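You operate a simulated robot arm through the tools that you are given. There is no shell and no other tool. Be economical: measure what you need, move in short steps, check, and stop when the job is done.

You are at the controls of a simulated robot arm. One attempt, no reset.

JOB
Lift the ragged ten off lot one, square them in the vee and nest them back.
Fine: draw the pusher back.

The check looks at the end state, three seconds after you hand in, the way a careful person would. Anything else that was tipped, shoved, dropped, spilled or broken makes it a failure.

ROBOT AND FRAMES
A 6-joint arm with a two-finger parallel gripper, fixed in place. Base frame: the origin is at the foot of the arm, x ahead of it, y to its left, z up; the work surface is at about z = 0.6. Units: m, degrees, N and s.
With the tool pointing down near the work surface it reaches from about 0.12 to 0.74 m from the base axis. Its first joint turns from -166.0 to 166.0 degrees. Payload 3.91 kg.
The tool frame sits at the grasp point between the pads (the TCP): z along the fingers, y along the line on which they close. The tips reach 0.03 m beyond it. Largest opening 0.11 m; finger width 0.02, thickness 0.01; the body of the gripper, 0.048 by 0.112 m, starts 0.055 m behind the TCP.
Orientation is that of the tool frame in the base frame, as [roll, pitch, yaw] about the fixed x, y, z axes, in that order (R = Rz(yaw) Ry(pitch) Rx(roll)). With the fingers straight down and closing along the base's y, the tool's x points along the base's -x, its y along +y and its z along -z.

CONTROLS
- The arm moves only by the tool nudge_tool. Its argument "series" is a list of rows, each a list of 6 numbers: the shift along the tool's x, y, z in cm, then the turn, a rotation vector about the tool's x, y, z in degrees. In form: [[x, y, z, ax, ay, az], ...]. A call has 1 to 20 rows; each row shifts and turns the commanded pose from where the row before left it, along the tool's axes as they then stand. "claw" is the gripper command, from -1 (shut) to 1 (fully open), values between in proportion, set as the call begins (left out, the last holds). Rows are played at 5 a second. More than 0.05 m and 8.6 degrees between two rows, or a gripper value outside its range, and nothing of the call is played. A pose out of reach is approached as far as the arm can. The call stops where the force on the tool passes 70 N (or 10 N more than at its start, if that is more) or the arm is blocked; 0.2 s more then pass. Each finger travels about 0.045 m/s and halts on what it meets, pressing with about 35 N; the grip force reading is that of the motor and also rises with nothing between the fingers. The clock runs only during rows and for 0.2 s after the last one: add rows that do not move to give the fingers time. The reply holds the time, the measured pose of the TCP, the force on the tool along the base axes, the opening and the grip force, in the units named above and with some noise, and new pictures: "pictures" is both (left out), scene, wrist or none.
- Cameras (640 x 400 px; columns grow to the right, rows downward): "scene" is fixed at [0.3996, 0.5008, 1.3853]; the picture's right is [-0.93, 0.36, 0.00], its down [0.32, 0.83, -0.46] and it looks along [-0.16, -0.42, -0.89] (base axes); focal length 298 px, centre (320, 200). "wrist" rides on the gripper at [-0.036, 0, -0.057] in the tool frame; the picture's right is [0.00, -1.00, 0.00], its down [0.97, 0.00, -0.24] and it looks along [0.24, 0.00, 0.97] (tool axes); focal length 218 px, centre (320, 200).
- lift_body(by): slides the trunk up (or, below 0, down) by that many m; the arm rides with it, the base frame stays. It gives what a move gives, with no picture.
- point_at(camera, pixels): there is no depth. For up to 12 entries [column, row, z] of the newest picture of that camera ("zoom" is the newest enlarged one), the place [x, y] in the base frame at which the ray of that pixel passes the height z, good to about 0.003 m. No time passes.
- inspect(camera, box): a new picture of the part [left, top, right, bottom] of that camera's present view, enlarged. No time passes.
- close_job(): hands the job in; it is judged then, once.

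Work in short steps. Measure before you move; look again where a grasp or a placing could have gone wrong, and mend it. You have 80 turns and 170 pictures in all, those below and enlarged ones among them. Open the gripper and draw the arm clear of the work before you hand the job in, unless the task says otherwise; then end with one line.

The tools are called after ">>>" by a JSON object that holds its "fn" and its "kwargs". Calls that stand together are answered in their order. nudge_tool: Moves the arm, as the interface text tells. Its arguments: {"type":"object","properties":{"series":{"type":"array"},"claw":{"type":"number"},"pictures":{"type":"string","enum":["both","scene","wrist","none"]}},"required":["series"]} The other tools are called the same way: lift_body (by) slides the trunk up or down; point_at (camera, pixels) gives the place at which the rays of pixels pass given heights; inspect (camera, box) takes an enlarged picture of a part of a camera's view; close_job () hands the job in.

At the start:

```text
time_s: 0.0
ee_pos: [0.4661, 0.0101, 0.9563]
orientation: [-180.0, 0.1, 180.0]
contact_force: [0.7, -0.8, 0.3]
finger_gap: 0.1101
gripper_force: 0.0
trunk travel left (down, up): [-0.4, 0.19]
```

scene: 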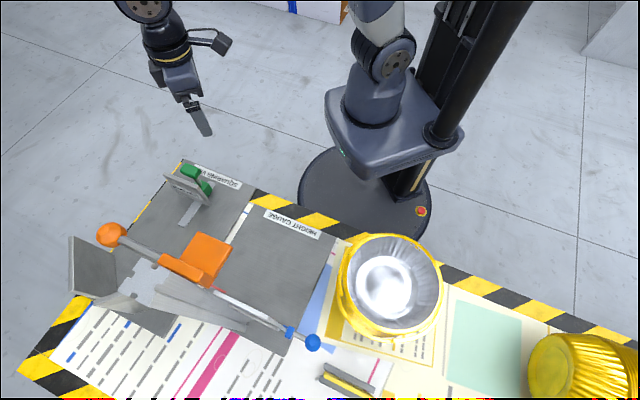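
wrist: 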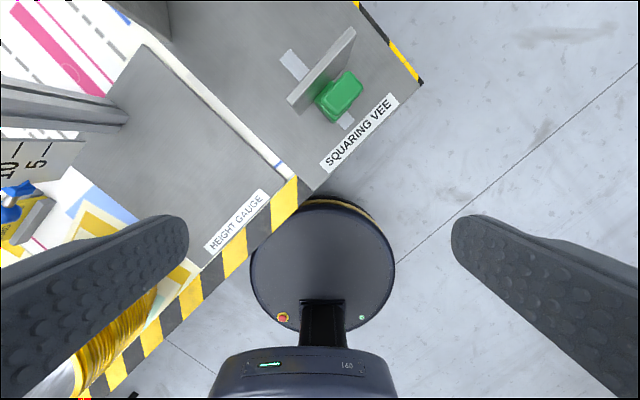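

The scene shows a squaring vee (plates near 100-190, 240-330), a height gauge with an orange part, a metallic stack around (390,285), and a yellow stack at right (580,370). I'll enlarge these to understand them before any move.

>>> {"fn": "inspect", "kwargs": {"camera": "scene", "box": [310, 210, 640, 400]}}

>>> {"fn": "inspect", "kwargs": {"camera": "scene", "box": [40, 150, 360, 400]}}

>>> {"fn": "inspect", "kwargs": {"camera": "wrist", "box": [0, 0, 320, 400]}}

```text
1.94 times, centred on (475, 305) of scene
```

zoom: 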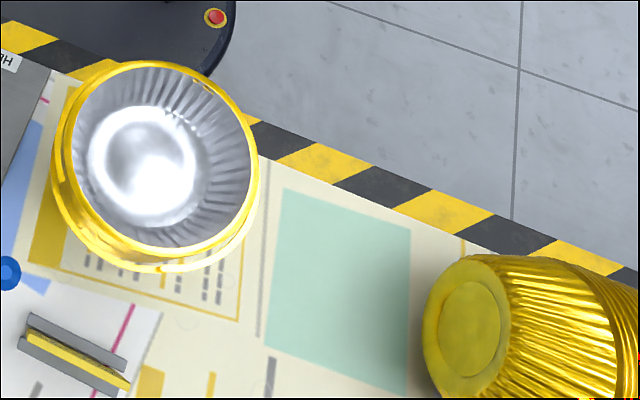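

```text
1.60 times, centred on (200, 275) of scene
```

zoom: 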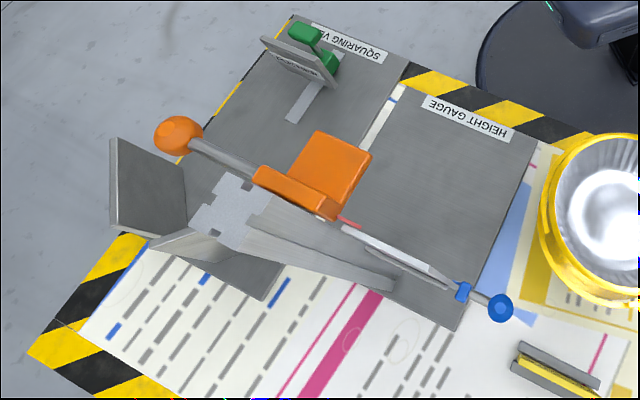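

```text
1.00 times, centred on (160, 200) of wrist
```

zoom: 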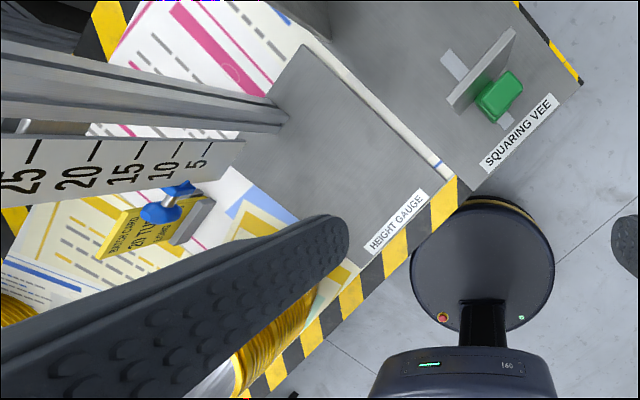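

The stacks look like nested gold tubs: one standing on the sheet at (390,285), another standing or lying at (580,370). I'll enlarge the batch card area in the wrist view and measure table landmarks.

>>> {"fn": "inspect", "kwargs": {"camera": "wrist", "box": [0, 120, 160, 260]}}

>>> {"fn": "point_at", "kwargs": {"camera": "scene", "pixels": [[390, 285, 0.6], [390, 285, 0.8], [345, 285, 0.8], [438, 285, 0.8], [343, 380, 0.6], [575, 370, 0.6], [105, 235, 0.8], [105, 235, 0.7], [487, 345, 0.6], [190, 190, 0.65], [205, 255, 0.7], [312, 342, 0.8]]}}

>>> {"fn": "point_at", "kwargs": {"camera": "wrist", "pixels": [[320, 90, 0.65], [340, 95, 0.65], [150, 45, 0.6], [280, 170, 0.61], [80, 170, 0.61], [120, 110, 0.61], [360, 5, 0.6], [422, 83, 0.6]]}}

```text
2.86 times, centred on (80, 190) of wrist
```

zoom: 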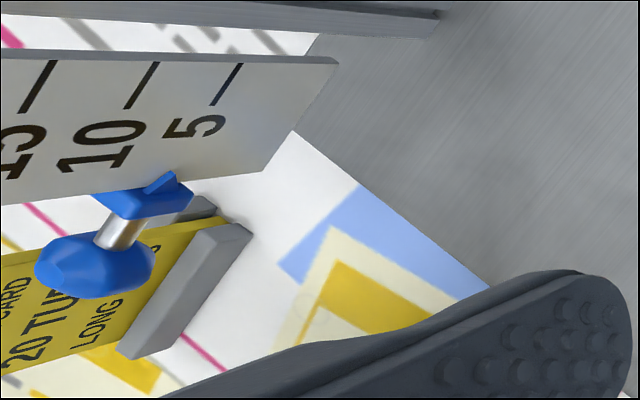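

```text
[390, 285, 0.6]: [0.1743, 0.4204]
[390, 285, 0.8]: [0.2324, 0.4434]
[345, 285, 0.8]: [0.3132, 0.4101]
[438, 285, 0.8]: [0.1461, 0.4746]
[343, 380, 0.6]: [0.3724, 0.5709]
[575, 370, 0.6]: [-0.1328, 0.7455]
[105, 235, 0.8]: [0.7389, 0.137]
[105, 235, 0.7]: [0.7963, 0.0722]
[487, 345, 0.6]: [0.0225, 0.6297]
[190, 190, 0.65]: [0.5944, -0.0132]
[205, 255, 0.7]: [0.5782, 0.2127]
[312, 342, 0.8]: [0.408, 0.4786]
```

```text
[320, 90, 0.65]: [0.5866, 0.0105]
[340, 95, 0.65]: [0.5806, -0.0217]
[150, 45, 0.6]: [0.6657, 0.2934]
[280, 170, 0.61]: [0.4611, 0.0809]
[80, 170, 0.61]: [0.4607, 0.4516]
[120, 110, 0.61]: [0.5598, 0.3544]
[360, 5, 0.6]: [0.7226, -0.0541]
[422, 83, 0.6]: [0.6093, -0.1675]
```

The card reads "BATCH CARD / 20 TUBS / LONG…". I'll raise the trunk so I can travel over the stacks safely and look straight at them.

>>> {"fn": "lift_body", "kwargs": {"by": 0.15}}

>>> {"fn": "nudge_tool", "kwargs": {"series": [[0, 4, 0, 0, 0, 0], [0, 4, 0, 0, 0, 0], [0, 4, 0, 0, 0, 0], [0, 4, 0, 0, 0, 0], [0, 4, 0, 0, 0, 0], [0, 4, 0, 0, 0, 0]]}}

```text
time_s: 1.8
ee_pos: [0.4669, 0.0103, 1.1072]
orientation: [179.9, 0.0, 179.9]
contact_force: [0.5, -0.8, -0.8]
finger_gap: 0.1101
gripper_force: 0.0
trunk travel left (down, up): [-0.55, 0.04]
```

```text
time_s: 3.1
ee_pos: [0.4657, 0.2483, 1.1093]
orientation: [180.0, 0.0, 180.0]
contact_force: [1.1, -0.1, 0.2]
finger_gap: 0.1099
gripper_force: 0.0
trunk travel left (down, up): [-0.55, 0.04]
```

scene: 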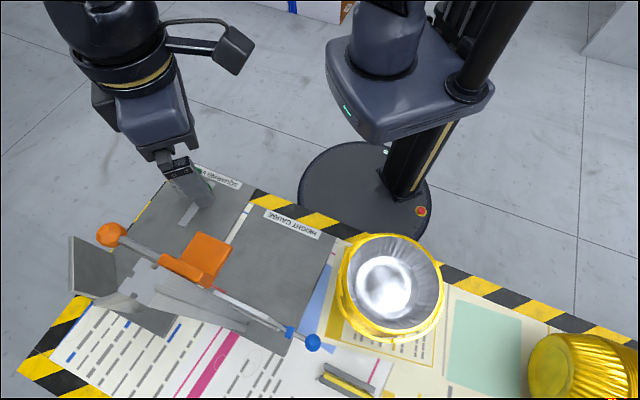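
wrist: 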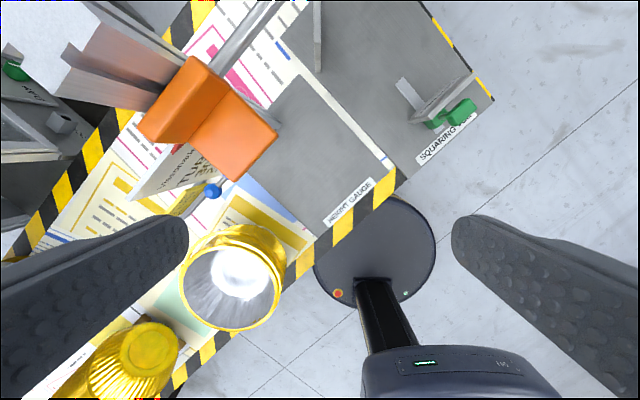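

The tall gold tub stack is at wrist (235,280), the second inverted one at (130,360), and the gauge's orange slider blocks some of the view. I'll move further left for a view over the sheet and read the labels.

>>> {"fn": "nudge_tool", "kwargs": {"series": [[0, 4, 0, 0, 0, 0], [0, 4, 0, 0, 0, 0], [0, 4, 0, 0, 0, 0], [0, 4, 0, 0, 0, 0], [2, 4, 0, 0, 0, 0]], "pictures": "wrist"}}

```text
time_s: 4.3
ee_pos: [0.445, 0.4473, 1.1061]
orientation: [180.0, 0.0, -180.0]
contact_force: [-0.1, -0.4, -0.7]
finger_gap: 0.1097
gripper_force: 0.2
trunk travel left (down, up): [-0.55, 0.04]
```

wrist: 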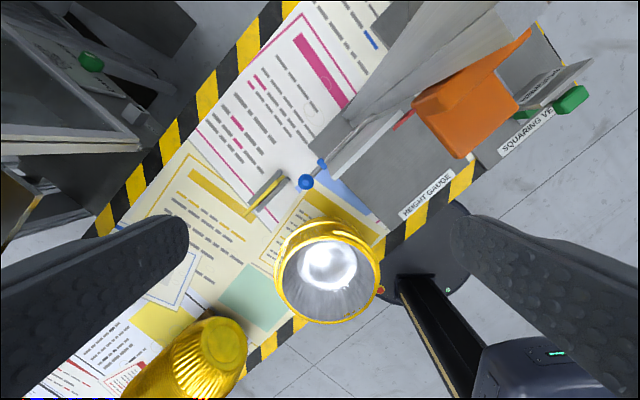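

From here the tub stack's mouth is at (328,265) and the inverted second stack at (195,365). I'll enlarge both and the gauge.

>>> {"fn": "inspect", "kwargs": {"camera": "wrist", "box": [240, 180, 420, 340]}}

>>> {"fn": "inspect", "kwargs": {"camera": "wrist", "box": [90, 200, 310, 400]}}

>>> {"fn": "inspect", "kwargs": {"camera": "wrist", "box": [280, 0, 600, 230]}}

>>> {"fn": "inspect", "kwargs": {"camera": "scene", "box": [310, 220, 460, 350]}}

```text
2.50 times, centred on (330, 260) of wrist
```

zoom: 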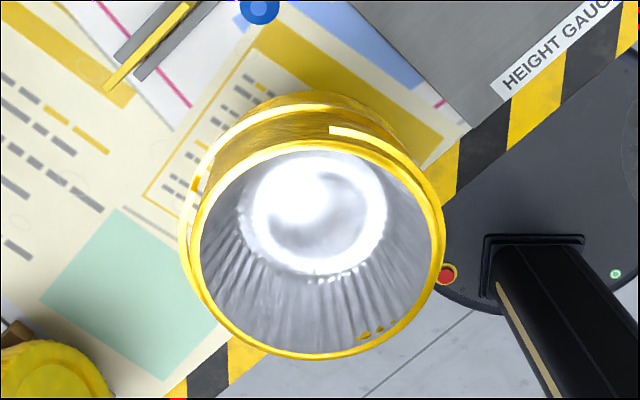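

```text
2.00 times, centred on (200, 300) of wrist
```

zoom: 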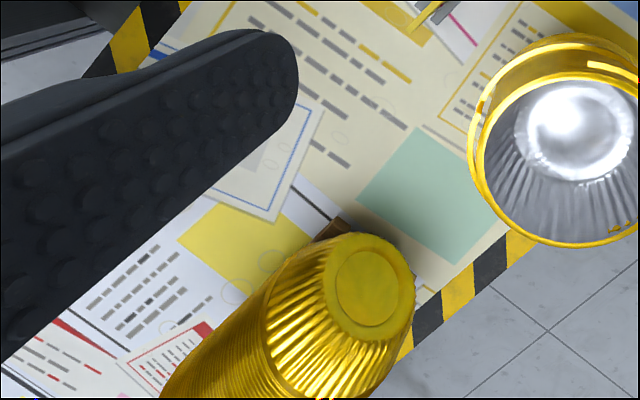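

```text
1.74 times, centred on (440, 115) of wrist
```

zoom: 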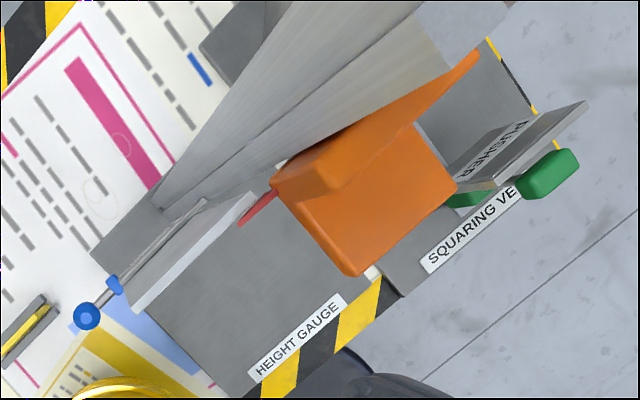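

```text
3.08 times, centred on (385, 285) of scene
```

zoom: 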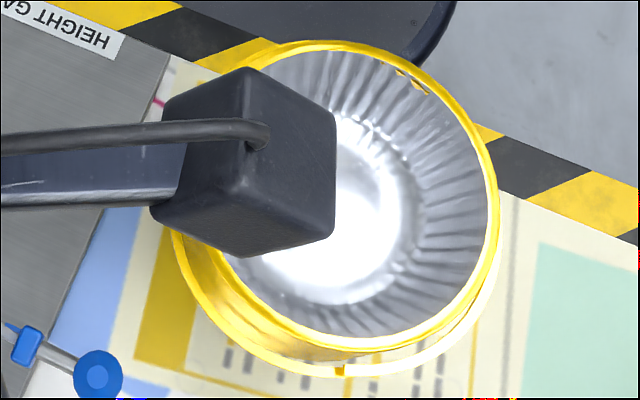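

I'll triangulate the stack's rim by comparing scene and wrist rays at several heights.

>>> {"fn": "point_at", "kwargs": {"camera": "wrist", "pixels": [[275, 265, 0.8], [381, 265, 0.8], [328, 221, 0.8], [328, 323, 0.8], [275, 265, 0.9], [381, 265, 0.9], [328, 221, 0.9], [328, 323, 0.9], [305, 182, 0.6], [222, 342, 0.8], [268, 300, 0.6], [245, 345, 0.6]]}}

>>> {"fn": "point_at", "kwargs": {"camera": "scene", "pixels": [[349, 280, 0.8], [441, 280, 0.8], [392, 234, 0.8], [392, 333, 0.8], [349, 280, 0.9], [441, 280, 0.9], [392, 234, 0.9], [392, 333, 0.9]]}}

```text
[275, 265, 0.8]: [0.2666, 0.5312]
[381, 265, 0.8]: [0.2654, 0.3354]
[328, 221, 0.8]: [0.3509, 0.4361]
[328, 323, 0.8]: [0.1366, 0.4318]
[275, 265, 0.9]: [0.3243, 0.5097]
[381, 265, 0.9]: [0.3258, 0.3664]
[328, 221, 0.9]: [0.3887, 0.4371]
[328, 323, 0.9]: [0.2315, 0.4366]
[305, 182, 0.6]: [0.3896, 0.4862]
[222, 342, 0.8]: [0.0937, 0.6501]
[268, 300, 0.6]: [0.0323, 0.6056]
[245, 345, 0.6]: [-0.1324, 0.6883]
```

```text
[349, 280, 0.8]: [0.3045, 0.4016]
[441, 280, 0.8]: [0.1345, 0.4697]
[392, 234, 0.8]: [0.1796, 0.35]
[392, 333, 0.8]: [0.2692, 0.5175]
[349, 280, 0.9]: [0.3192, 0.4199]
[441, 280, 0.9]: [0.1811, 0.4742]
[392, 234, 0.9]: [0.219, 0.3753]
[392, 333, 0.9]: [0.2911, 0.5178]
```

Rim is about z≈0.75, centre about (0.21,0.43), roughly 0.2 m wide, so I need a side view to see the tubs' layers. I'll turn the tool so the camera looks outward from the base side.

>>> {"fn": "nudge_tool", "kwargs": {"series": [[0, 0, 0, 0, 0, 8.4], [0, 0, 0, 0, 0, 8.4], [0, 0, 0, 0, 0, 8.4], [0, 0, 0, 0, 0, 8.4], [0, 0, 0, 0, 0, 8.4], [0, 0, 0, 0, 0, 8.4], [0, 0, 0, 0, 0, 8.4], [0, 0, 0, 0, 0, 8.4], [0, 0, 0, 0, 0, 8.4], [0, 0, 0, 0, 0, 8.4], [0, 0, 0, 0, 0, 8.4], [0, 0, 0, 0, 0, 8.4], [0, 0, 0, 0, 0, 8.4], [0, 0, 0, 0, 0, 8.4]], "pictures": "wrist"}}

```text
time_s: 7.3
ee_pos: [0.446, 0.4502, 1.1066]
orientation: [180.0, -0.1, 62.3]
contact_force: [0.2, -0.2, 1.0]
finger_gap: 0.1101
gripper_force: 0.1
trunk travel left (down, up): [-0.55, 0.04]
```

wrist: 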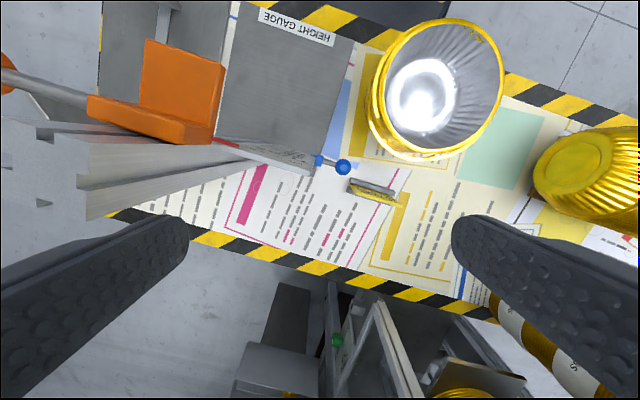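

Everything is clear at this height. I'll travel inward above the tubs to about (0.12, 0.22), then tilt the camera outward.

>>> {"fn": "nudge_tool", "kwargs": {"series": [[-4, -2, 0, 0, 0, 0], [-4, -2, 0, 0, 0, 0], [-4, -2, 0, 0, 0, 0], [-4, -2, 0, 0, 0, 0], [-4, -2, 0, 0, 0, 0], [-4, -2, 0, 0, 0, 0], [-4, -2, 0, 0, 0, 0], [-4, -2, 0, 0, 0, 0], [0, 0, 0, 0, 8, 0], [0, 0, 0, 0, 8, 0], [0, 0, 0, 0, 8, 0], [0, 0, 0, 0, 8, 0], [0, 0, 0, 0, 8, 0]], "pictures": "both"}}

```text
time_s: 10.2
ee_pos: [0.2039, 0.2081, 1.1059]
orientation: [179.9, -40.2, 62.5]
contact_force: [-0.1, -0.2, 0.3]
finger_gap: 0.11
gripper_force: 0.1
out of reach, approached as far as the arm can: row 5, 6, 7, 8
trunk travel left (down, up): [-0.55, 0.04]
```

scene: 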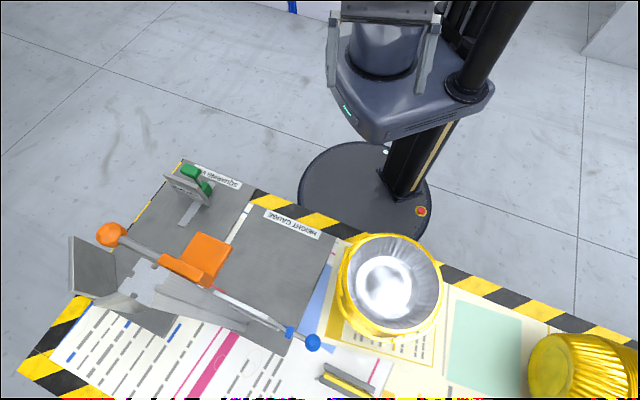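
wrist: 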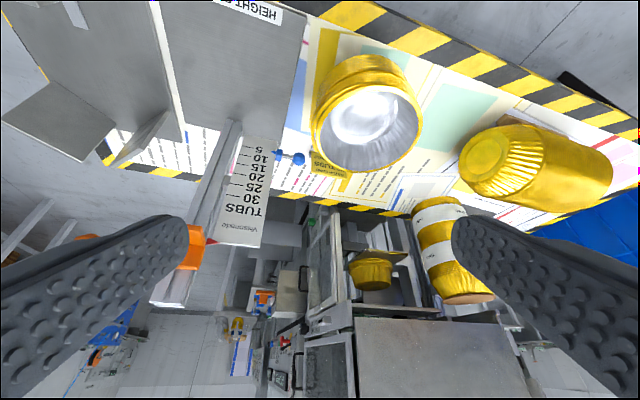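

The gauge shows ticks of 5…30 tubs; the stack is at (365,115). I'll lower the trunk to see it from the side.

>>> {"fn": "lift_body", "kwargs": {"by": -0.2}}

>>> {"fn": "inspect", "kwargs": {"camera": "wrist", "box": [0, 0, 640, 400]}}

>>> {"fn": "inspect", "kwargs": {"camera": "wrist", "box": [240, 0, 480, 200]}}

```text
time_s: 12.3
ee_pos: [0.2024, 0.2088, 0.9053]
orientation: [180.0, -40.1, 62.4]
contact_force: [0.2, 0.7, 0.5]
finger_gap: 0.1101
gripper_force: 0.0
trunk travel left (down, up): [-0.35, 0.24]
```

```text
1.00 times, centred on (320, 200) of wrist
```

zoom: 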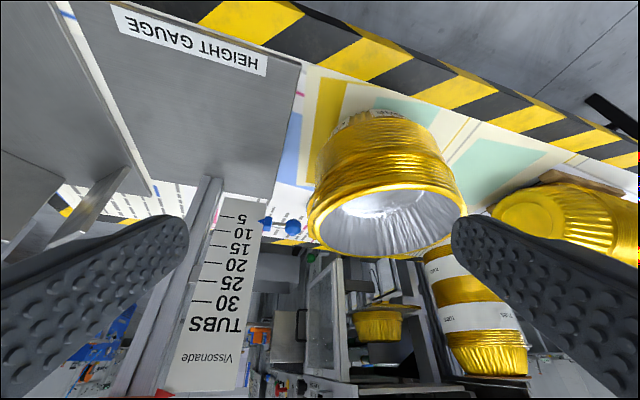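

```text
2.00 times, centred on (360, 100) of wrist
```

zoom: 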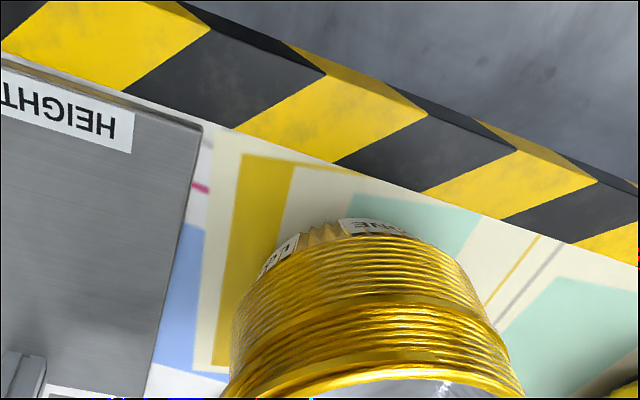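

A label "…ONE" is on the lower tub of this upright stack, and layers of rims show. I'll enlarge the label and rims.

>>> {"fn": "inspect", "kwargs": {"camera": "wrist", "box": [330, 90, 450, 165]}}

>>> {"fn": "inspect", "kwargs": {"camera": "wrist", "box": [295, 100, 485, 260]}}

>>> {"fn": "lift_body", "kwargs": {"by": -0.1}}

>>> {"fn": "nudge_tool", "kwargs": {"series": [[0, 0, 0, 0, 8, 0], [0, 0, 0, 0, 8, 0]], "pictures": "wrist"}}

```text
5.33 times, centred on (390, 128) of wrist
```

zoom: 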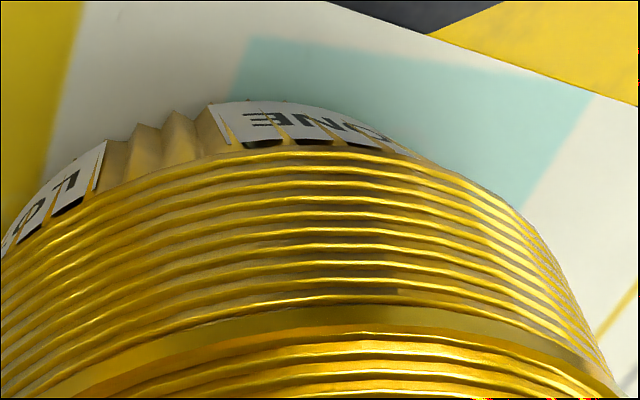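

```text
2.50 times, centred on (390, 180) of wrist
```

zoom: 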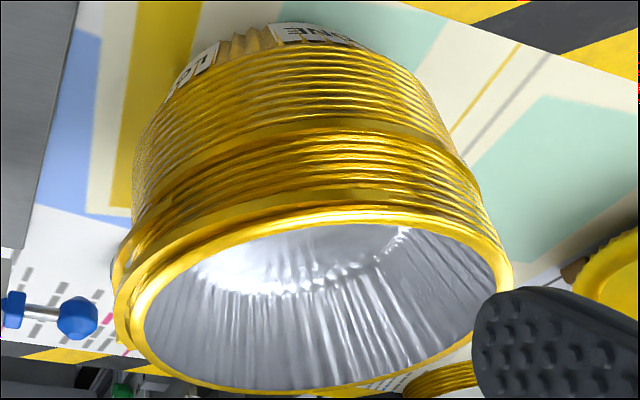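

```text
time_s: 13.7
ee_pos: [0.2023, 0.208, 0.8061]
orientation: [-179.9, -39.9, 62.3]
contact_force: [-0.1, 0.2, -0.4]
finger_gap: 0.1101
gripper_force: 0.0
trunk travel left (down, up): [-0.25, 0.34]
```

```text
time_s: 14.2
ee_pos: [0.2113, 0.216, 0.8199]
orientation: [177.9, -57.7, 64.4]
contact_force: [0.8, -0.1, 0.1]
finger_gap: 0.11
gripper_force: 0.1
trunk travel left (down, up): [-0.25, 0.34]
```

wrist: 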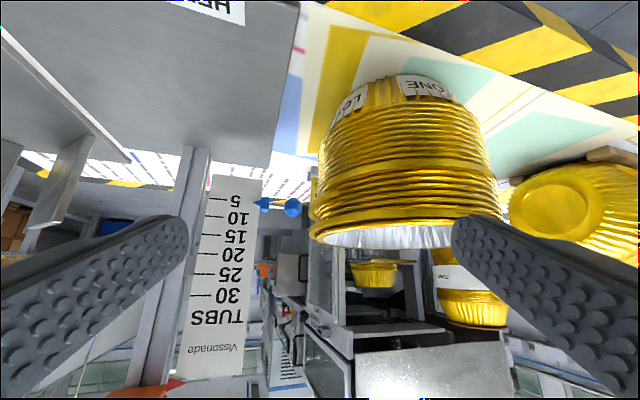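

Now a good side view: lower rims, a wide gap, then an offset upper set. I'll enlarge to count.

>>> {"fn": "inspect", "kwargs": {"camera": "wrist", "box": [300, 60, 510, 255]}}

>>> {"fn": "inspect", "kwargs": {"camera": "wrist", "box": [300, 165, 420, 255]}}

>>> {"fn": "inspect", "kwargs": {"camera": "wrist", "box": [380, 165, 500, 255]}}

>>> {"fn": "inspect", "kwargs": {"camera": "wrist", "box": [180, 150, 320, 260]}}

```text
2.05 times, centred on (405, 158) of wrist
```

zoom: 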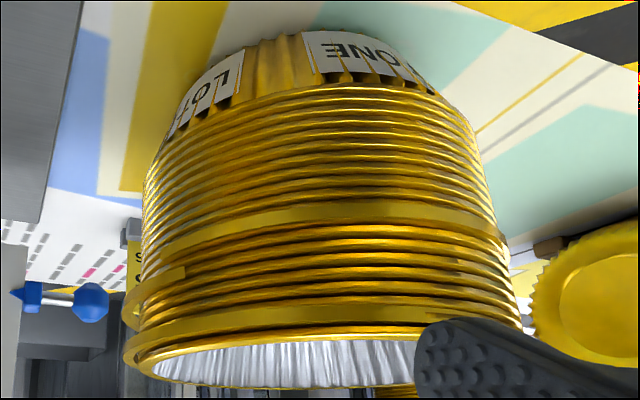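

```text
4.44 times, centred on (360, 210) of wrist
```

zoom: 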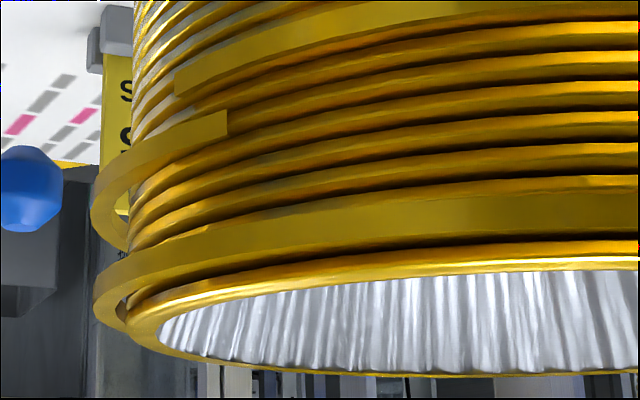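

```text
4.44 times, centred on (440, 210) of wrist
```

zoom: 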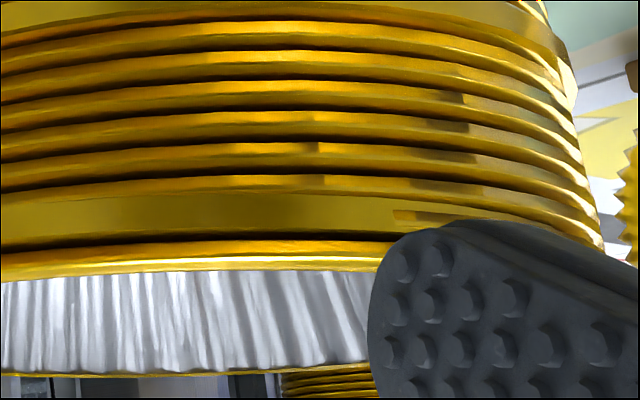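

```text
3.64 times, centred on (250, 205) of wrist
```

zoom: 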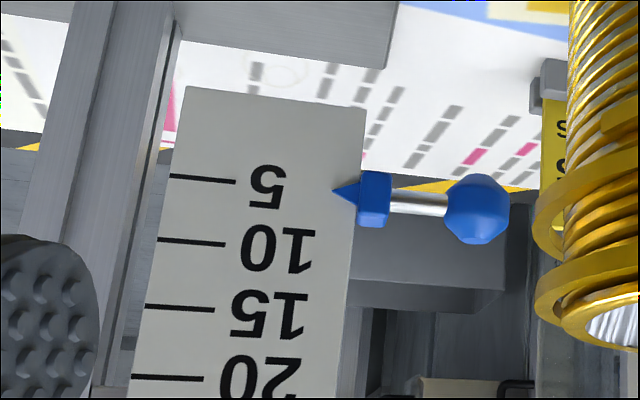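

The upright stack is LOT ONE: ten neat rims below, a gap, then an offset ragged upper set. Next I need the vee's geometry, so I'll raise the trunk, untilt and swing toward the vee side.

>>> {"fn": "lift_body", "kwargs": {"by": 0.3}}

>>> {"fn": "nudge_tool", "kwargs": {"series": [[0, 0, 0, 0, -8, 0], [0, 0, 0, 0, -8, 0], [0, 0, 0, 0, -8, 0], [0, 0, 0, 0, -8, 0], [0, 0, 0, 0, 0, 8], [0, 0, 0, 0, 0, 8], [0, 0, 0, 0, 0, 8], [0, 0, 0, 0, 0, 8], [0, 0, 0, 0, 0, 8], [0, 0, 0, 0, 0, 8]], "pictures": "wrist"}}

```text
time_s: 17.2
ee_pos: [0.2117, 0.2132, 1.1198]
orientation: [178.7, -57.9, 63.4]
contact_force: [0.0, 0.3, -0.7]
finger_gap: 0.1101
gripper_force: 0.2
trunk travel left (down, up): [-0.55, 0.04]
```

```text
time_s: 19.4
ee_pos: [0.2603, 0.1383, 1.0817]
orientation: [-161.4, -15.7, 11.9]
contact_force: [0.0, -0.4, 0.9]
finger_gap: 0.1097
gripper_force: 0.0
out of reach, approached as far as the arm can: row 6, 7, 8, 9, 10
trunk travel left (down, up): [-0.55, 0.04]
```

wrist: 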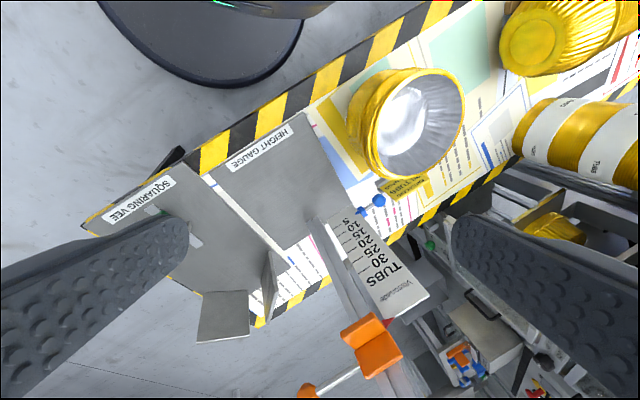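

The vee's two plates are at (220,315) and (268,290), with its open side toward the pusher under the left finger. I'll go over the vee with the tool levelled for a measurement.

>>> {"fn": "nudge_tool", "kwargs": {"series": [[4, 1, 0, 0, 0, 0], [4, 1, 0, -8, 0, 0], [4, 1, 0, -8, 0, 0], [4, 1, 0, -3, -8, 0], [4, 1, 0, 0, -8, 0], [4, 1, 0, 0, 0, 0]], "pictures": "both"}}

```text
time_s: 20.9
ee_pos: [0.5232, 0.0307, 1.1083]
orientation: [179.3, 0.3, 11.9]
contact_force: [0.3, 0.3, 0.0]
finger_gap: 0.11
gripper_force: 0.1
out of reach, approached as far as the arm can: row 2, 3, 4, 5
trunk travel left (down, up): [-0.55, 0.04]
```

scene: 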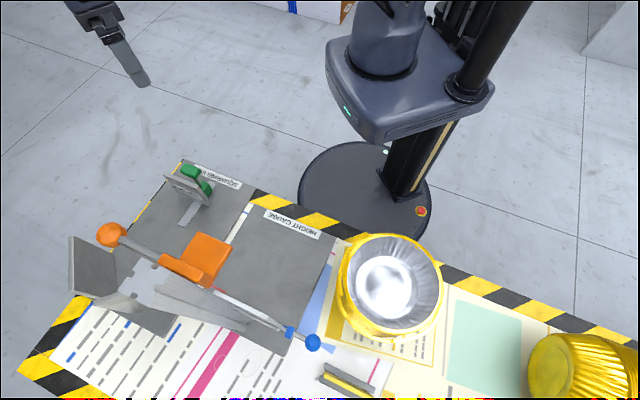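
wrist: 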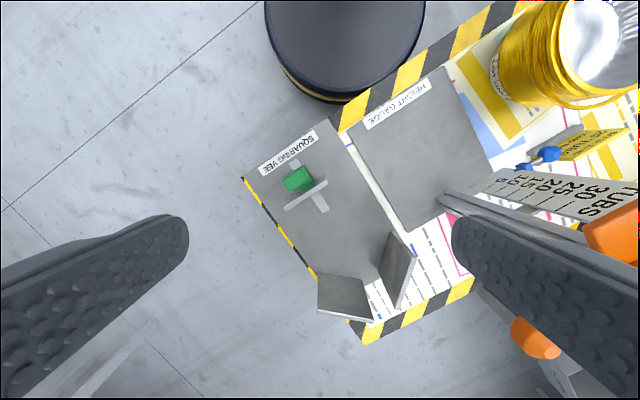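

Excellent top view: the pusher at (305,192), handle (297,178), slot running to (325,208), vee plates meeting near (370,290). I'll enlarge and measure.

>>> {"fn": "inspect", "kwargs": {"camera": "wrist", "box": [230, 110, 450, 350]}}

>>> {"fn": "point_at", "kwargs": {"camera": "wrist", "pixels": [[288, 208, 0.62], [326, 182, 0.62], [297, 178, 0.65], [293, 162, 0.605], [323, 210, 0.605], [317, 274, 0.61], [372, 286, 0.61], [412, 233, 0.61], [374, 322, 0.6], [243, 178, 0.6], [333, 122, 0.6], [363, 345, 0.6]]}}

>>> {"fn": "point_at", "kwargs": {"camera": "wrist", "pixels": [[333, 122, 0.61], [445, 66, 0.61], [495, 150, 0.61], [405, 232, 0.61], [530, 190, 0.61], [440, 200, 0.61], [320, 310, 0.68], [374, 320, 0.68], [397, 306, 0.68], [415, 258, 0.68]]}}

>>> {"fn": "point_at", "kwargs": {"camera": "scene", "pixels": [[70, 237, 0.68], [72, 290, 0.61], [116, 262, 0.7], [117, 292, 0.61], [175, 335, 0.61], [195, 180, 0.65], [166, 175, 0.65], [212, 195, 0.65], [200, 253, 0.9], [110, 235, 0.9]]}}

```text
1.67 times, centred on (340, 230) of wrist
```

zoom: 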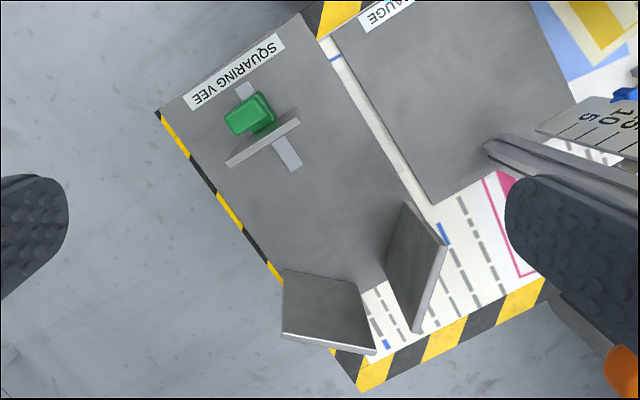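

```text
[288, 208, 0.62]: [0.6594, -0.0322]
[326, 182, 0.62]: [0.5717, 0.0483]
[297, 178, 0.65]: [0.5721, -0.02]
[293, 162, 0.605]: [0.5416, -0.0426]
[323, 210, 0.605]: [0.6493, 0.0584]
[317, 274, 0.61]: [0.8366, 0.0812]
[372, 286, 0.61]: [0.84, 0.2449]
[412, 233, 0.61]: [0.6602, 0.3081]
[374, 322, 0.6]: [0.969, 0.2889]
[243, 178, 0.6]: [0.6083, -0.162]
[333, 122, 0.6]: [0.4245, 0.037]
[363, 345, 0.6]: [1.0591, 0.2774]
```

```text
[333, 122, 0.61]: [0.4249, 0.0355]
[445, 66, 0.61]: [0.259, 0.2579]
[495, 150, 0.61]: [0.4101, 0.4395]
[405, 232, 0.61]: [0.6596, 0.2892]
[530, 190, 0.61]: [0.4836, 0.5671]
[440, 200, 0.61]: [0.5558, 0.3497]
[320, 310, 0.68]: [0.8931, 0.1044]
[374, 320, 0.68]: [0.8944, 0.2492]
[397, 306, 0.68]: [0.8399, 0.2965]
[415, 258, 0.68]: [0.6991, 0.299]
```

```text
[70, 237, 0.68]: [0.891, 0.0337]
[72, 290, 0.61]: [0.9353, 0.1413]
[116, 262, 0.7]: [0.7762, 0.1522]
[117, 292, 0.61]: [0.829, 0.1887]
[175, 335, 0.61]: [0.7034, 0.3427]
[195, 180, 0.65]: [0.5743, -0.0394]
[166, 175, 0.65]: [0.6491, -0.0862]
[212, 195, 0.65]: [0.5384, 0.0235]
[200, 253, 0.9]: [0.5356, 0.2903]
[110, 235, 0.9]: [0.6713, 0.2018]
```

Vee apex ≈(0.84,0.245), opening along the slot axis (~43°) toward the pusher at ≈(0.61,0.01). Now I triangulate the orange knob/flag (possible obstruction) and the pusher height.

>>> {"fn": "point_at", "kwargs": {"camera": "wrist", "pixels": [[537, 338, 0.8], [537, 338, 0.85], [537, 338, 0.9], [537, 338, 0.95], [297, 178, 0.64], [297, 178, 0.68], [297, 178, 0.72], [305, 192, 0.64], [305, 192, 0.7]]}}

>>> {"fn": "point_at", "kwargs": {"camera": "scene", "pixels": [[110, 235, 0.8], [110, 235, 0.85], [110, 235, 0.9], [110, 235, 0.95], [195, 180, 0.64], [195, 180, 0.68], [195, 180, 0.72], [187, 185, 0.64], [187, 185, 0.7], [215, 255, 0.9], [215, 235, 0.9], [189, 262, 0.9]]}}

>>> {"fn": "inspect", "kwargs": {"camera": "scene", "box": [150, 150, 260, 230]}}

```text
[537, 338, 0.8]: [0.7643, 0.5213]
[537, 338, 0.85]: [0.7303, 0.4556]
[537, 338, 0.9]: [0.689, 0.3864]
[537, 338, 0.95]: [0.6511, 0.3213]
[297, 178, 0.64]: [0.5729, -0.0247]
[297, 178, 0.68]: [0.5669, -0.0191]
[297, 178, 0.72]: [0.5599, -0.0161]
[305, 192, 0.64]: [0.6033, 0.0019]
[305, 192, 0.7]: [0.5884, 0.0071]
```

```text
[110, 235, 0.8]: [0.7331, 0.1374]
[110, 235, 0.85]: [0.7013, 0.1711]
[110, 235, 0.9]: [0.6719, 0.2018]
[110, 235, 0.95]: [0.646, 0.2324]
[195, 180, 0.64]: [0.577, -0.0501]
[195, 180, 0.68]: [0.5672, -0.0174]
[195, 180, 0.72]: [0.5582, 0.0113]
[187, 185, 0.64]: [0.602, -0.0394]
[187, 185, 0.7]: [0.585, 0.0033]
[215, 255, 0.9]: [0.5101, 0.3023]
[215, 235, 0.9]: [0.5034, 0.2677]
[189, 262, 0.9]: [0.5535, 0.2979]
```

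```text
5.00 times, centred on (205, 190) of scene
```

zoom: 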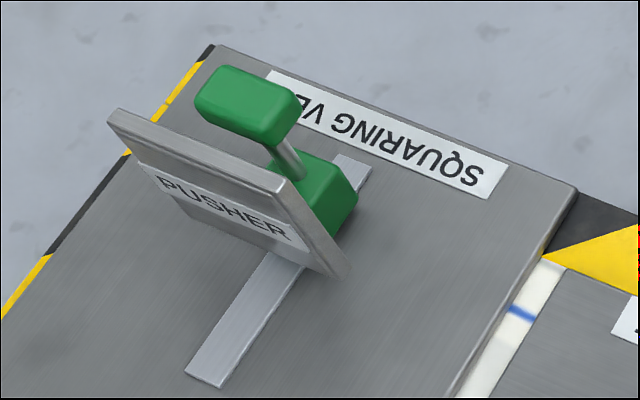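

Knob at ≈(0.615,0.26,1.0), out of the way if I stay on the base side; pusher handle at ≈(0.567,-0.018,0.68). Now I go back above lot one's near rim with the closing axis radial, to measure the rim.

>>> {"fn": "lift_body", "kwargs": {"by": -0.1}}

>>> {"fn": "nudge_tool", "kwargs": {"series": [[-2.37, -3.14, 0, 0, 0, 0], [-2.37, -3.14, 0, 0, 0, 0], [-2.37, -3.14, 0, 0, 0, 0], [-2.37, -3.14, 0, 0, 0, 0], [-2.37, -3.14, 0, 0, 0, 0], [-2.37, -3.14, 0, 0, 0, 0], [-2.37, -3.14, 0, 0, 0, 0], [-2.37, -3.14, 0, 0, 0, 0], [-2.37, -3.14, 0, 0, 0, 0], [-2.37, -3.14, 0, 0, 0, 0], [-2.37, -3.14, 0, 0, 0, 0], [-2.37, -3.14, 0, 0, 0, 0], [0, 0, 0, 0, 0, 7.6], [0, 0, 0, 0, 0, 7.6], [0, 0, 0, 0, 0, 7.6], [0, 0, 0, 0, 0, 7.6], [0, 0, 0, 0, 0, 7.6]], "pictures": "both"}}

```text
time_s: 22.2
ee_pos: [0.5224, 0.0302, 1.0095]
orientation: [179.3, 0.3, 12.0]
contact_force: [0.8, -0.2, -0.2]
finger_gap: 0.11
gripper_force: 0.1
trunk travel left (down, up): [-0.45, 0.14]
```

```text
time_s: 25.8
ee_pos: [0.1784, -0.0704, 1.0]
orientation: [179.6, -0.3, -22.4]
contact_force: [0.1, -0.3, 0.5]
finger_gap: 0.1099
gripper_force: 0.0
out of reach, approached as far as the arm can: row 1, 2, 3, 4, 5, 6, 7, 8, 9, 10, 11, 12, 13, 14, 15, 16, 17
trunk travel left (down, up): [-0.45, 0.14]
```

scene: 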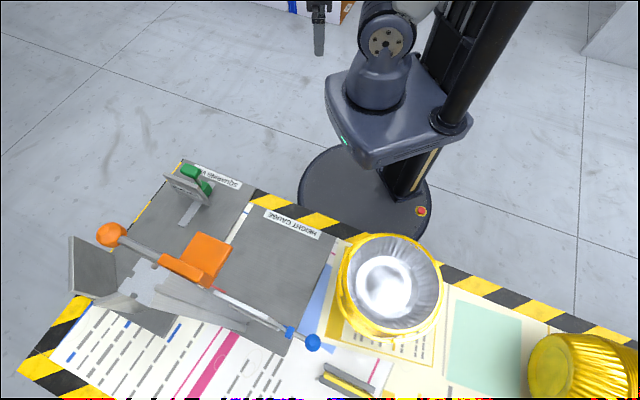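
wrist: 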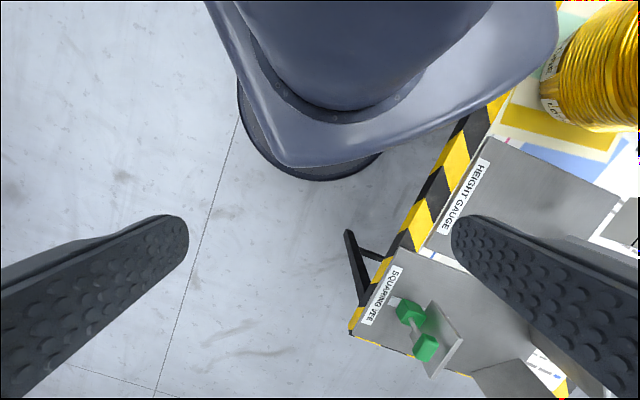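

The last wrist joint ran into its limit on that side; the mirrored yaw (≈154° at the lot, ≈133° at the vee) suits instead. I turn back the other way here, clear of everything.

>>> {"fn": "nudge_tool", "kwargs": {"series": [[0, 0, 0, 0, 0, -8.5], [0, 0, 0, 0, 0, -8.5], [0, 0, 0, 0, 0, -8.5], [0, 0, 0, 0, 0, -8.5], [0, 0, 0, 0, 0, -8.5], [0, 0, 0, 0, 0, -8.5], [0, 0, 0, 0, 0, -8.5], [0, 0, 0, 0, 0, -8.5], [0, 0, 0, 0, 0, -8.5], [0, 0, 0, 0, 0, -8.5], [0, 0, 0, 0, 0, -8.5], [0, 0, 0, 0, 0, -8.5], [0, 0, 0, 0, 0, -8.5], [0, 0, 0, 0, 0, -8.5], [0, 0, 0, 0, 0, -8.5], [0, 0, 0, 0, 0, -8.5], [0, 0, 0, 0, 0, -8.5], [0, 0, 0, 0, 0, -8.5], [0, 0, 0, 0, 0, -8.5], [0, 0, 0, 0, 0, -8.5]], "pictures": "none"}}

```text
time_s: 30.0
ee_pos: [0.1791, -0.0719, 0.9992]
orientation: [-179.5, 0.4, 147.7]
contact_force: [-0.7, -0.2, 0.2]
finger_gap: 0.1102
gripper_force: 0.1
trunk travel left (down, up): [-0.45, 0.14]
```

Turned. Now I move to above the lot's near rim (0.166, 0.34) at z 1.0.

>>> {"fn": "nudge_tool", "kwargs": {"series": [[2.3, 3.4, 0, 0, 0, 0], [2.3, 3.4, 0, 0, 0, 0], [2.3, 3.4, 0, 0, 0, 0], [2.3, 3.4, 0, 0, 0, 0], [2.3, 3.4, 0, 0, 0, 0], [2.3, 3.4, 0, 0, 0, 0], [2.3, 3.4, 0, 0, 0, 0], [2.3, 3.4, 0, 0, 0, 0], [2.3, 3.4, 0, 0, 0, 0], [2.3, 3.4, 0, 0, 0, 0], [0, 0, 0, 0, 0, -6.3]], "pictures": "both"}}

```text
time_s: 32.4
ee_pos: [0.1899, 0.3348, 0.9937]
orientation: [-179.5, 0.3, 150.2]
contact_force: [0.3, 0.1, 0.8]
finger_gap: 0.1099
gripper_force: 0.1
trunk travel left (down, up): [-0.45, 0.14]
```

scene: 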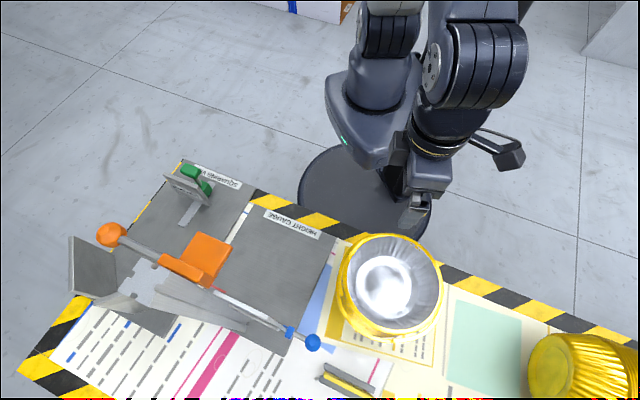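
wrist: 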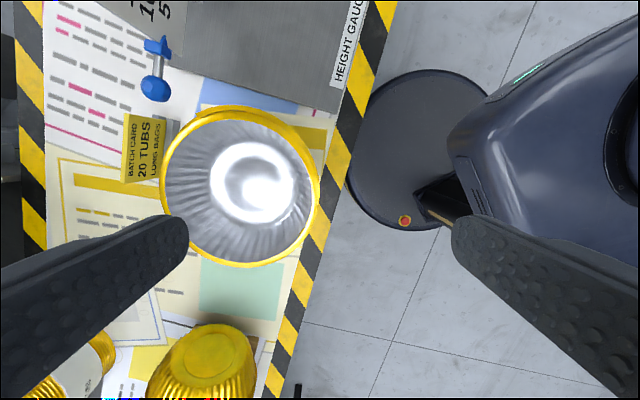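

The rim circle is centred near wrist (240,187), spanning 160–320. I triangulate it with the scene and enlarge the rim near the grip spot.

>>> {"fn": "point_at", "kwargs": {"camera": "wrist", "pixels": [[160, 187, 0.74], [320, 187, 0.74], [240, 108, 0.74], [240, 266, 0.74], [160, 187, 0.77], [320, 187, 0.77], [240, 108, 0.77], [240, 266, 0.77], [255, 182, 0.66], [255, 182, 0.7]]}}

>>> {"fn": "inspect", "kwargs": {"camera": "wrist", "box": [150, 95, 330, 275]}}

>>> {"fn": "inspect", "kwargs": {"camera": "scene", "box": [325, 225, 455, 350]}}

```text
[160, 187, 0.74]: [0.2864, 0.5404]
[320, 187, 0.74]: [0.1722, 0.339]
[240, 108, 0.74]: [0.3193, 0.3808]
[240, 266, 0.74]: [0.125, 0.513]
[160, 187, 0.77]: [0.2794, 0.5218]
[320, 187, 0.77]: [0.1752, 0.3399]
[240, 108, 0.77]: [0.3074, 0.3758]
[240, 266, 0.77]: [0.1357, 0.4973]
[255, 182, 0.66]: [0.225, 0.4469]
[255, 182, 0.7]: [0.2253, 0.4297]
```

```text
2.22 times, centred on (240, 185) of wrist
```

zoom: 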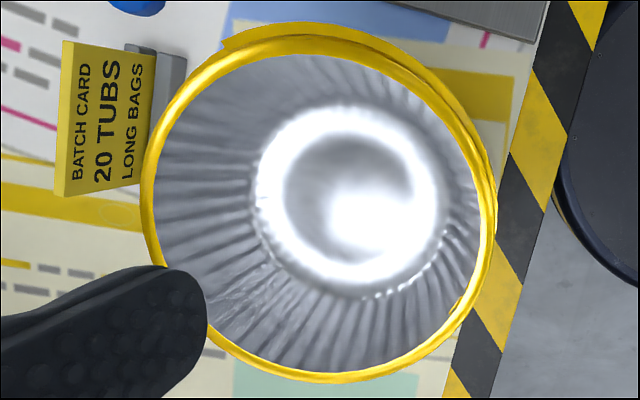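

```text
3.20 times, centred on (390, 288) of scene
```

zoom: 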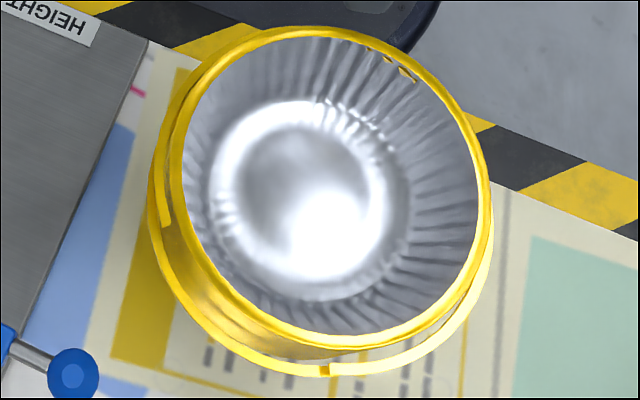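

Rim: centre ≈(0.222,0.430), top z≈0.78, outer radius ≈0.102, inner floor ≈0.70. I align the fingers astride the near wall at (0.174,0.348) and lower the trunk part-way first.

>>> {"fn": "nudge_tool", "kwargs": {"series": [[2.0, 0.3, 0, 0, 0, 0], [0, 0, 0, -0.5, -0.3, 0], [0, 0, 0, 0, 0, 0]], "pictures": "none"}}

>>> {"fn": "lift_body", "kwargs": {"by": -0.13}}

>>> {"fn": "inspect", "kwargs": {"camera": "wrist", "box": [0, 0, 640, 400]}}

>>> {"fn": "inspect", "kwargs": {"camera": "scene", "box": [300, 180, 500, 340]}}

```text
time_s: 33.2
ee_pos: [0.1741, 0.3457, 0.9931]
orientation: [-179.9, 0.5, 150.2]
contact_force: [-0.7, 0.1, -0.1]
finger_gap: 0.1097
gripper_force: 0.0
trunk travel left (down, up): [-0.45, 0.14]
```

```text
time_s: 34.8
ee_pos: [0.1735, 0.3457, 0.8653]
orientation: [-179.9, 0.6, 150.2]
contact_force: [0.3, 0.3, 0.3]
finger_gap: 0.1099
gripper_force: 0.1
trunk travel left (down, up): [-0.32, 0.27]
```

```text
1.00 times, centred on (320, 200) of wrist
```

zoom: 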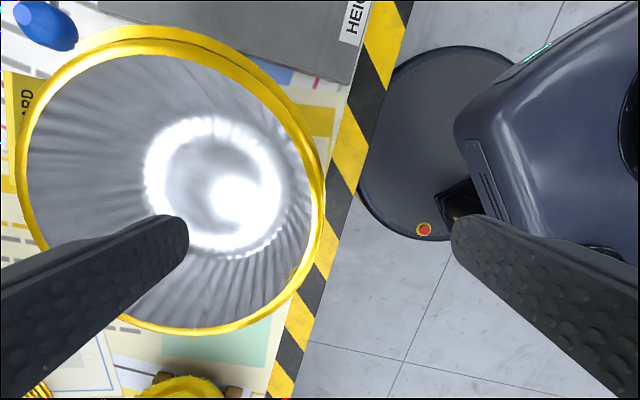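

```text
2.50 times, centred on (400, 260) of scene
```

zoom: 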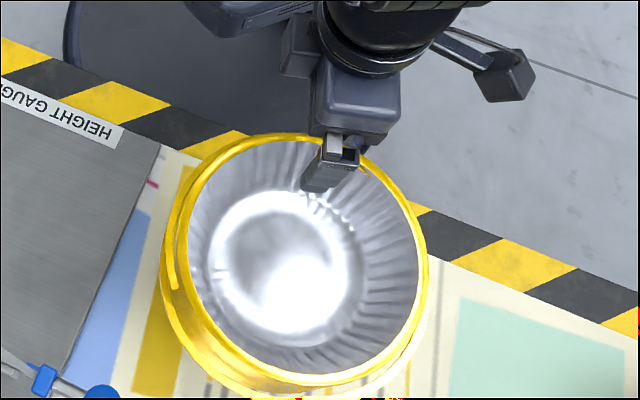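

Rim wall right edge is at column 325 by row 205, right between the fingers, confirming rim z≈0.78. I shift 4 mm inward and descend to TCP 0.775.

>>> {"fn": "nudge_tool", "kwargs": {"series": [[0, 0.4, 0, 0, 0, 0], [0, 0, 2, 0, 0, 0], [0, 0, 2, 0, 0, 0], [0, 0, 2, 0, 0, 0], [0, 0, 1.5, 0, 0, 0], [0, 0, 1.5, 0, 0, 0]], "pictures": "both"}}

```text
time_s: 36.2
ee_pos: [0.1764, 0.3484, 0.7736]
orientation: [-179.8, 0.6, 150.2]
contact_force: [0.0, -0.5, 0.5]
finger_gap: 0.1101
gripper_force: 0.1
trunk travel left (down, up): [-0.32, 0.27]
```

scene: 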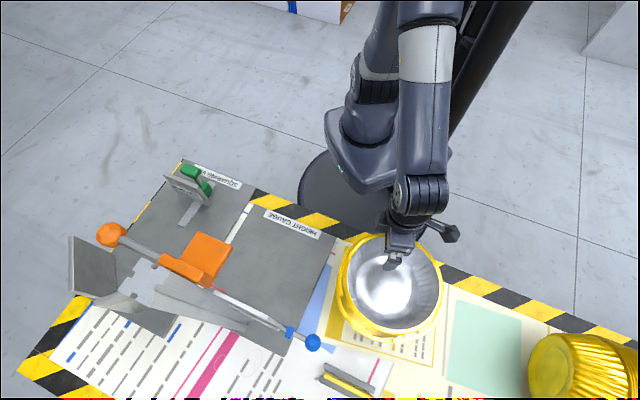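
wrist: 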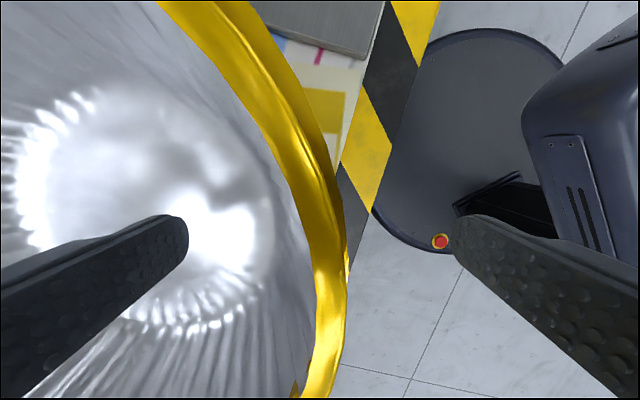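

The rim (cols 315–345) stands between the fingers with no contact. I close the gripper.

>>> {"fn": "nudge_tool", "kwargs": {"series": [[0, 0, 0, 0, 0, 0], [0, 0, 0, 0, 0, 0], [0, 0, 0, 0, 0, 0], [0, 0, 0, 0, 0, 0], [0, 0, 0, 0, 0, 0], [0, 0, 0, 0, 0, 0], [0, 0, 0, 0, 0, 0], [0, 0, 0, 0, 0, 0]], "claw": -1, "pictures": "both"}}

```text
time_s: 38.0
ee_pos: [0.1757, 0.3485, 0.7751]
orientation: [180.0, 0.6, 150.2]
contact_force: [-0.5, -0.1, 4.3]
finger_gap: 0.0146
gripper_force: 35.1
trunk travel left (down, up): [-0.32, 0.27]
```

scene: 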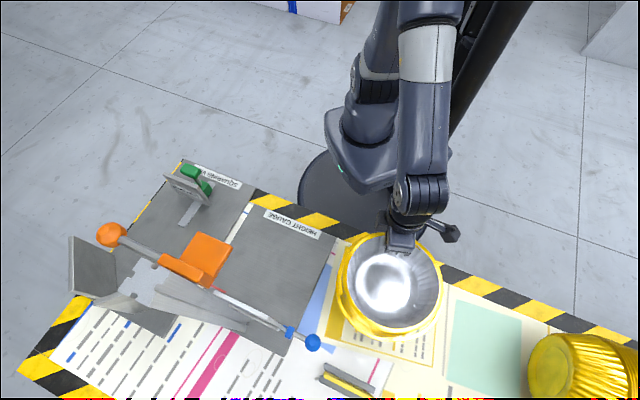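
wrist: 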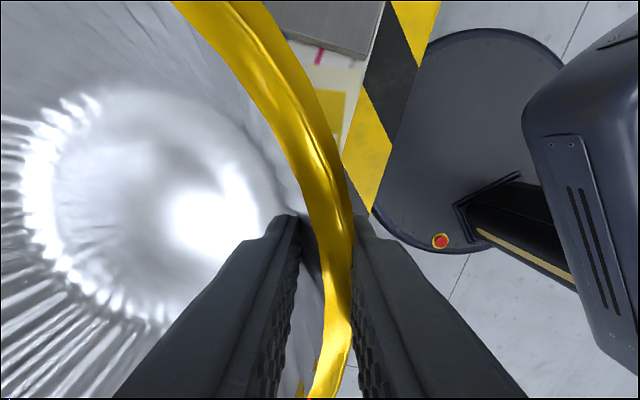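

Gripped at 14.6 mm with 35 N. I lift 3 cm slowly and check what rises.

>>> {"fn": "nudge_tool", "kwargs": {"series": [[0, 0, -0.5, 0, 0, 0], [0, 0, -0.5, 0, 0, 0], [0, 0, -1, 0, 0, 0], [0, 0, -1, 0, 0, 0], [0, 0, 0, 0, 0, 0]], "pictures": "both"}}

>>> {"fn": "inspect", "kwargs": {"camera": "scene", "box": [310, 210, 470, 370]}}

```text
time_s: 39.2
ee_pos: [0.1763, 0.3479, 0.8041]
orientation: [-179.9, 0.6, 150.1]
contact_force: [0.2, 0.2, -1.6]
finger_gap: 0.0141
gripper_force: 35.2
trunk travel left (down, up): [-0.32, 0.27]
```

scene: 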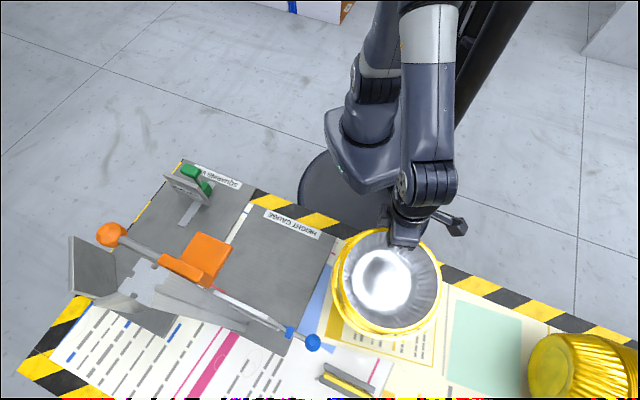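
wrist: 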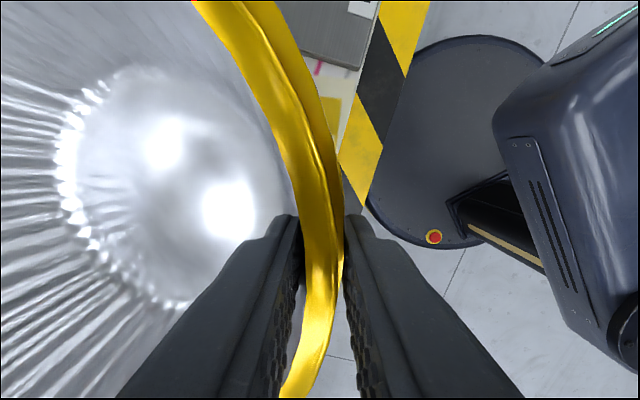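

```text
2.50 times, centred on (390, 290) of scene
```

zoom: 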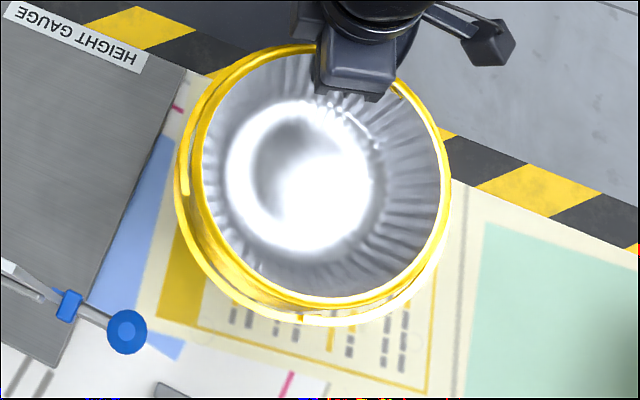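

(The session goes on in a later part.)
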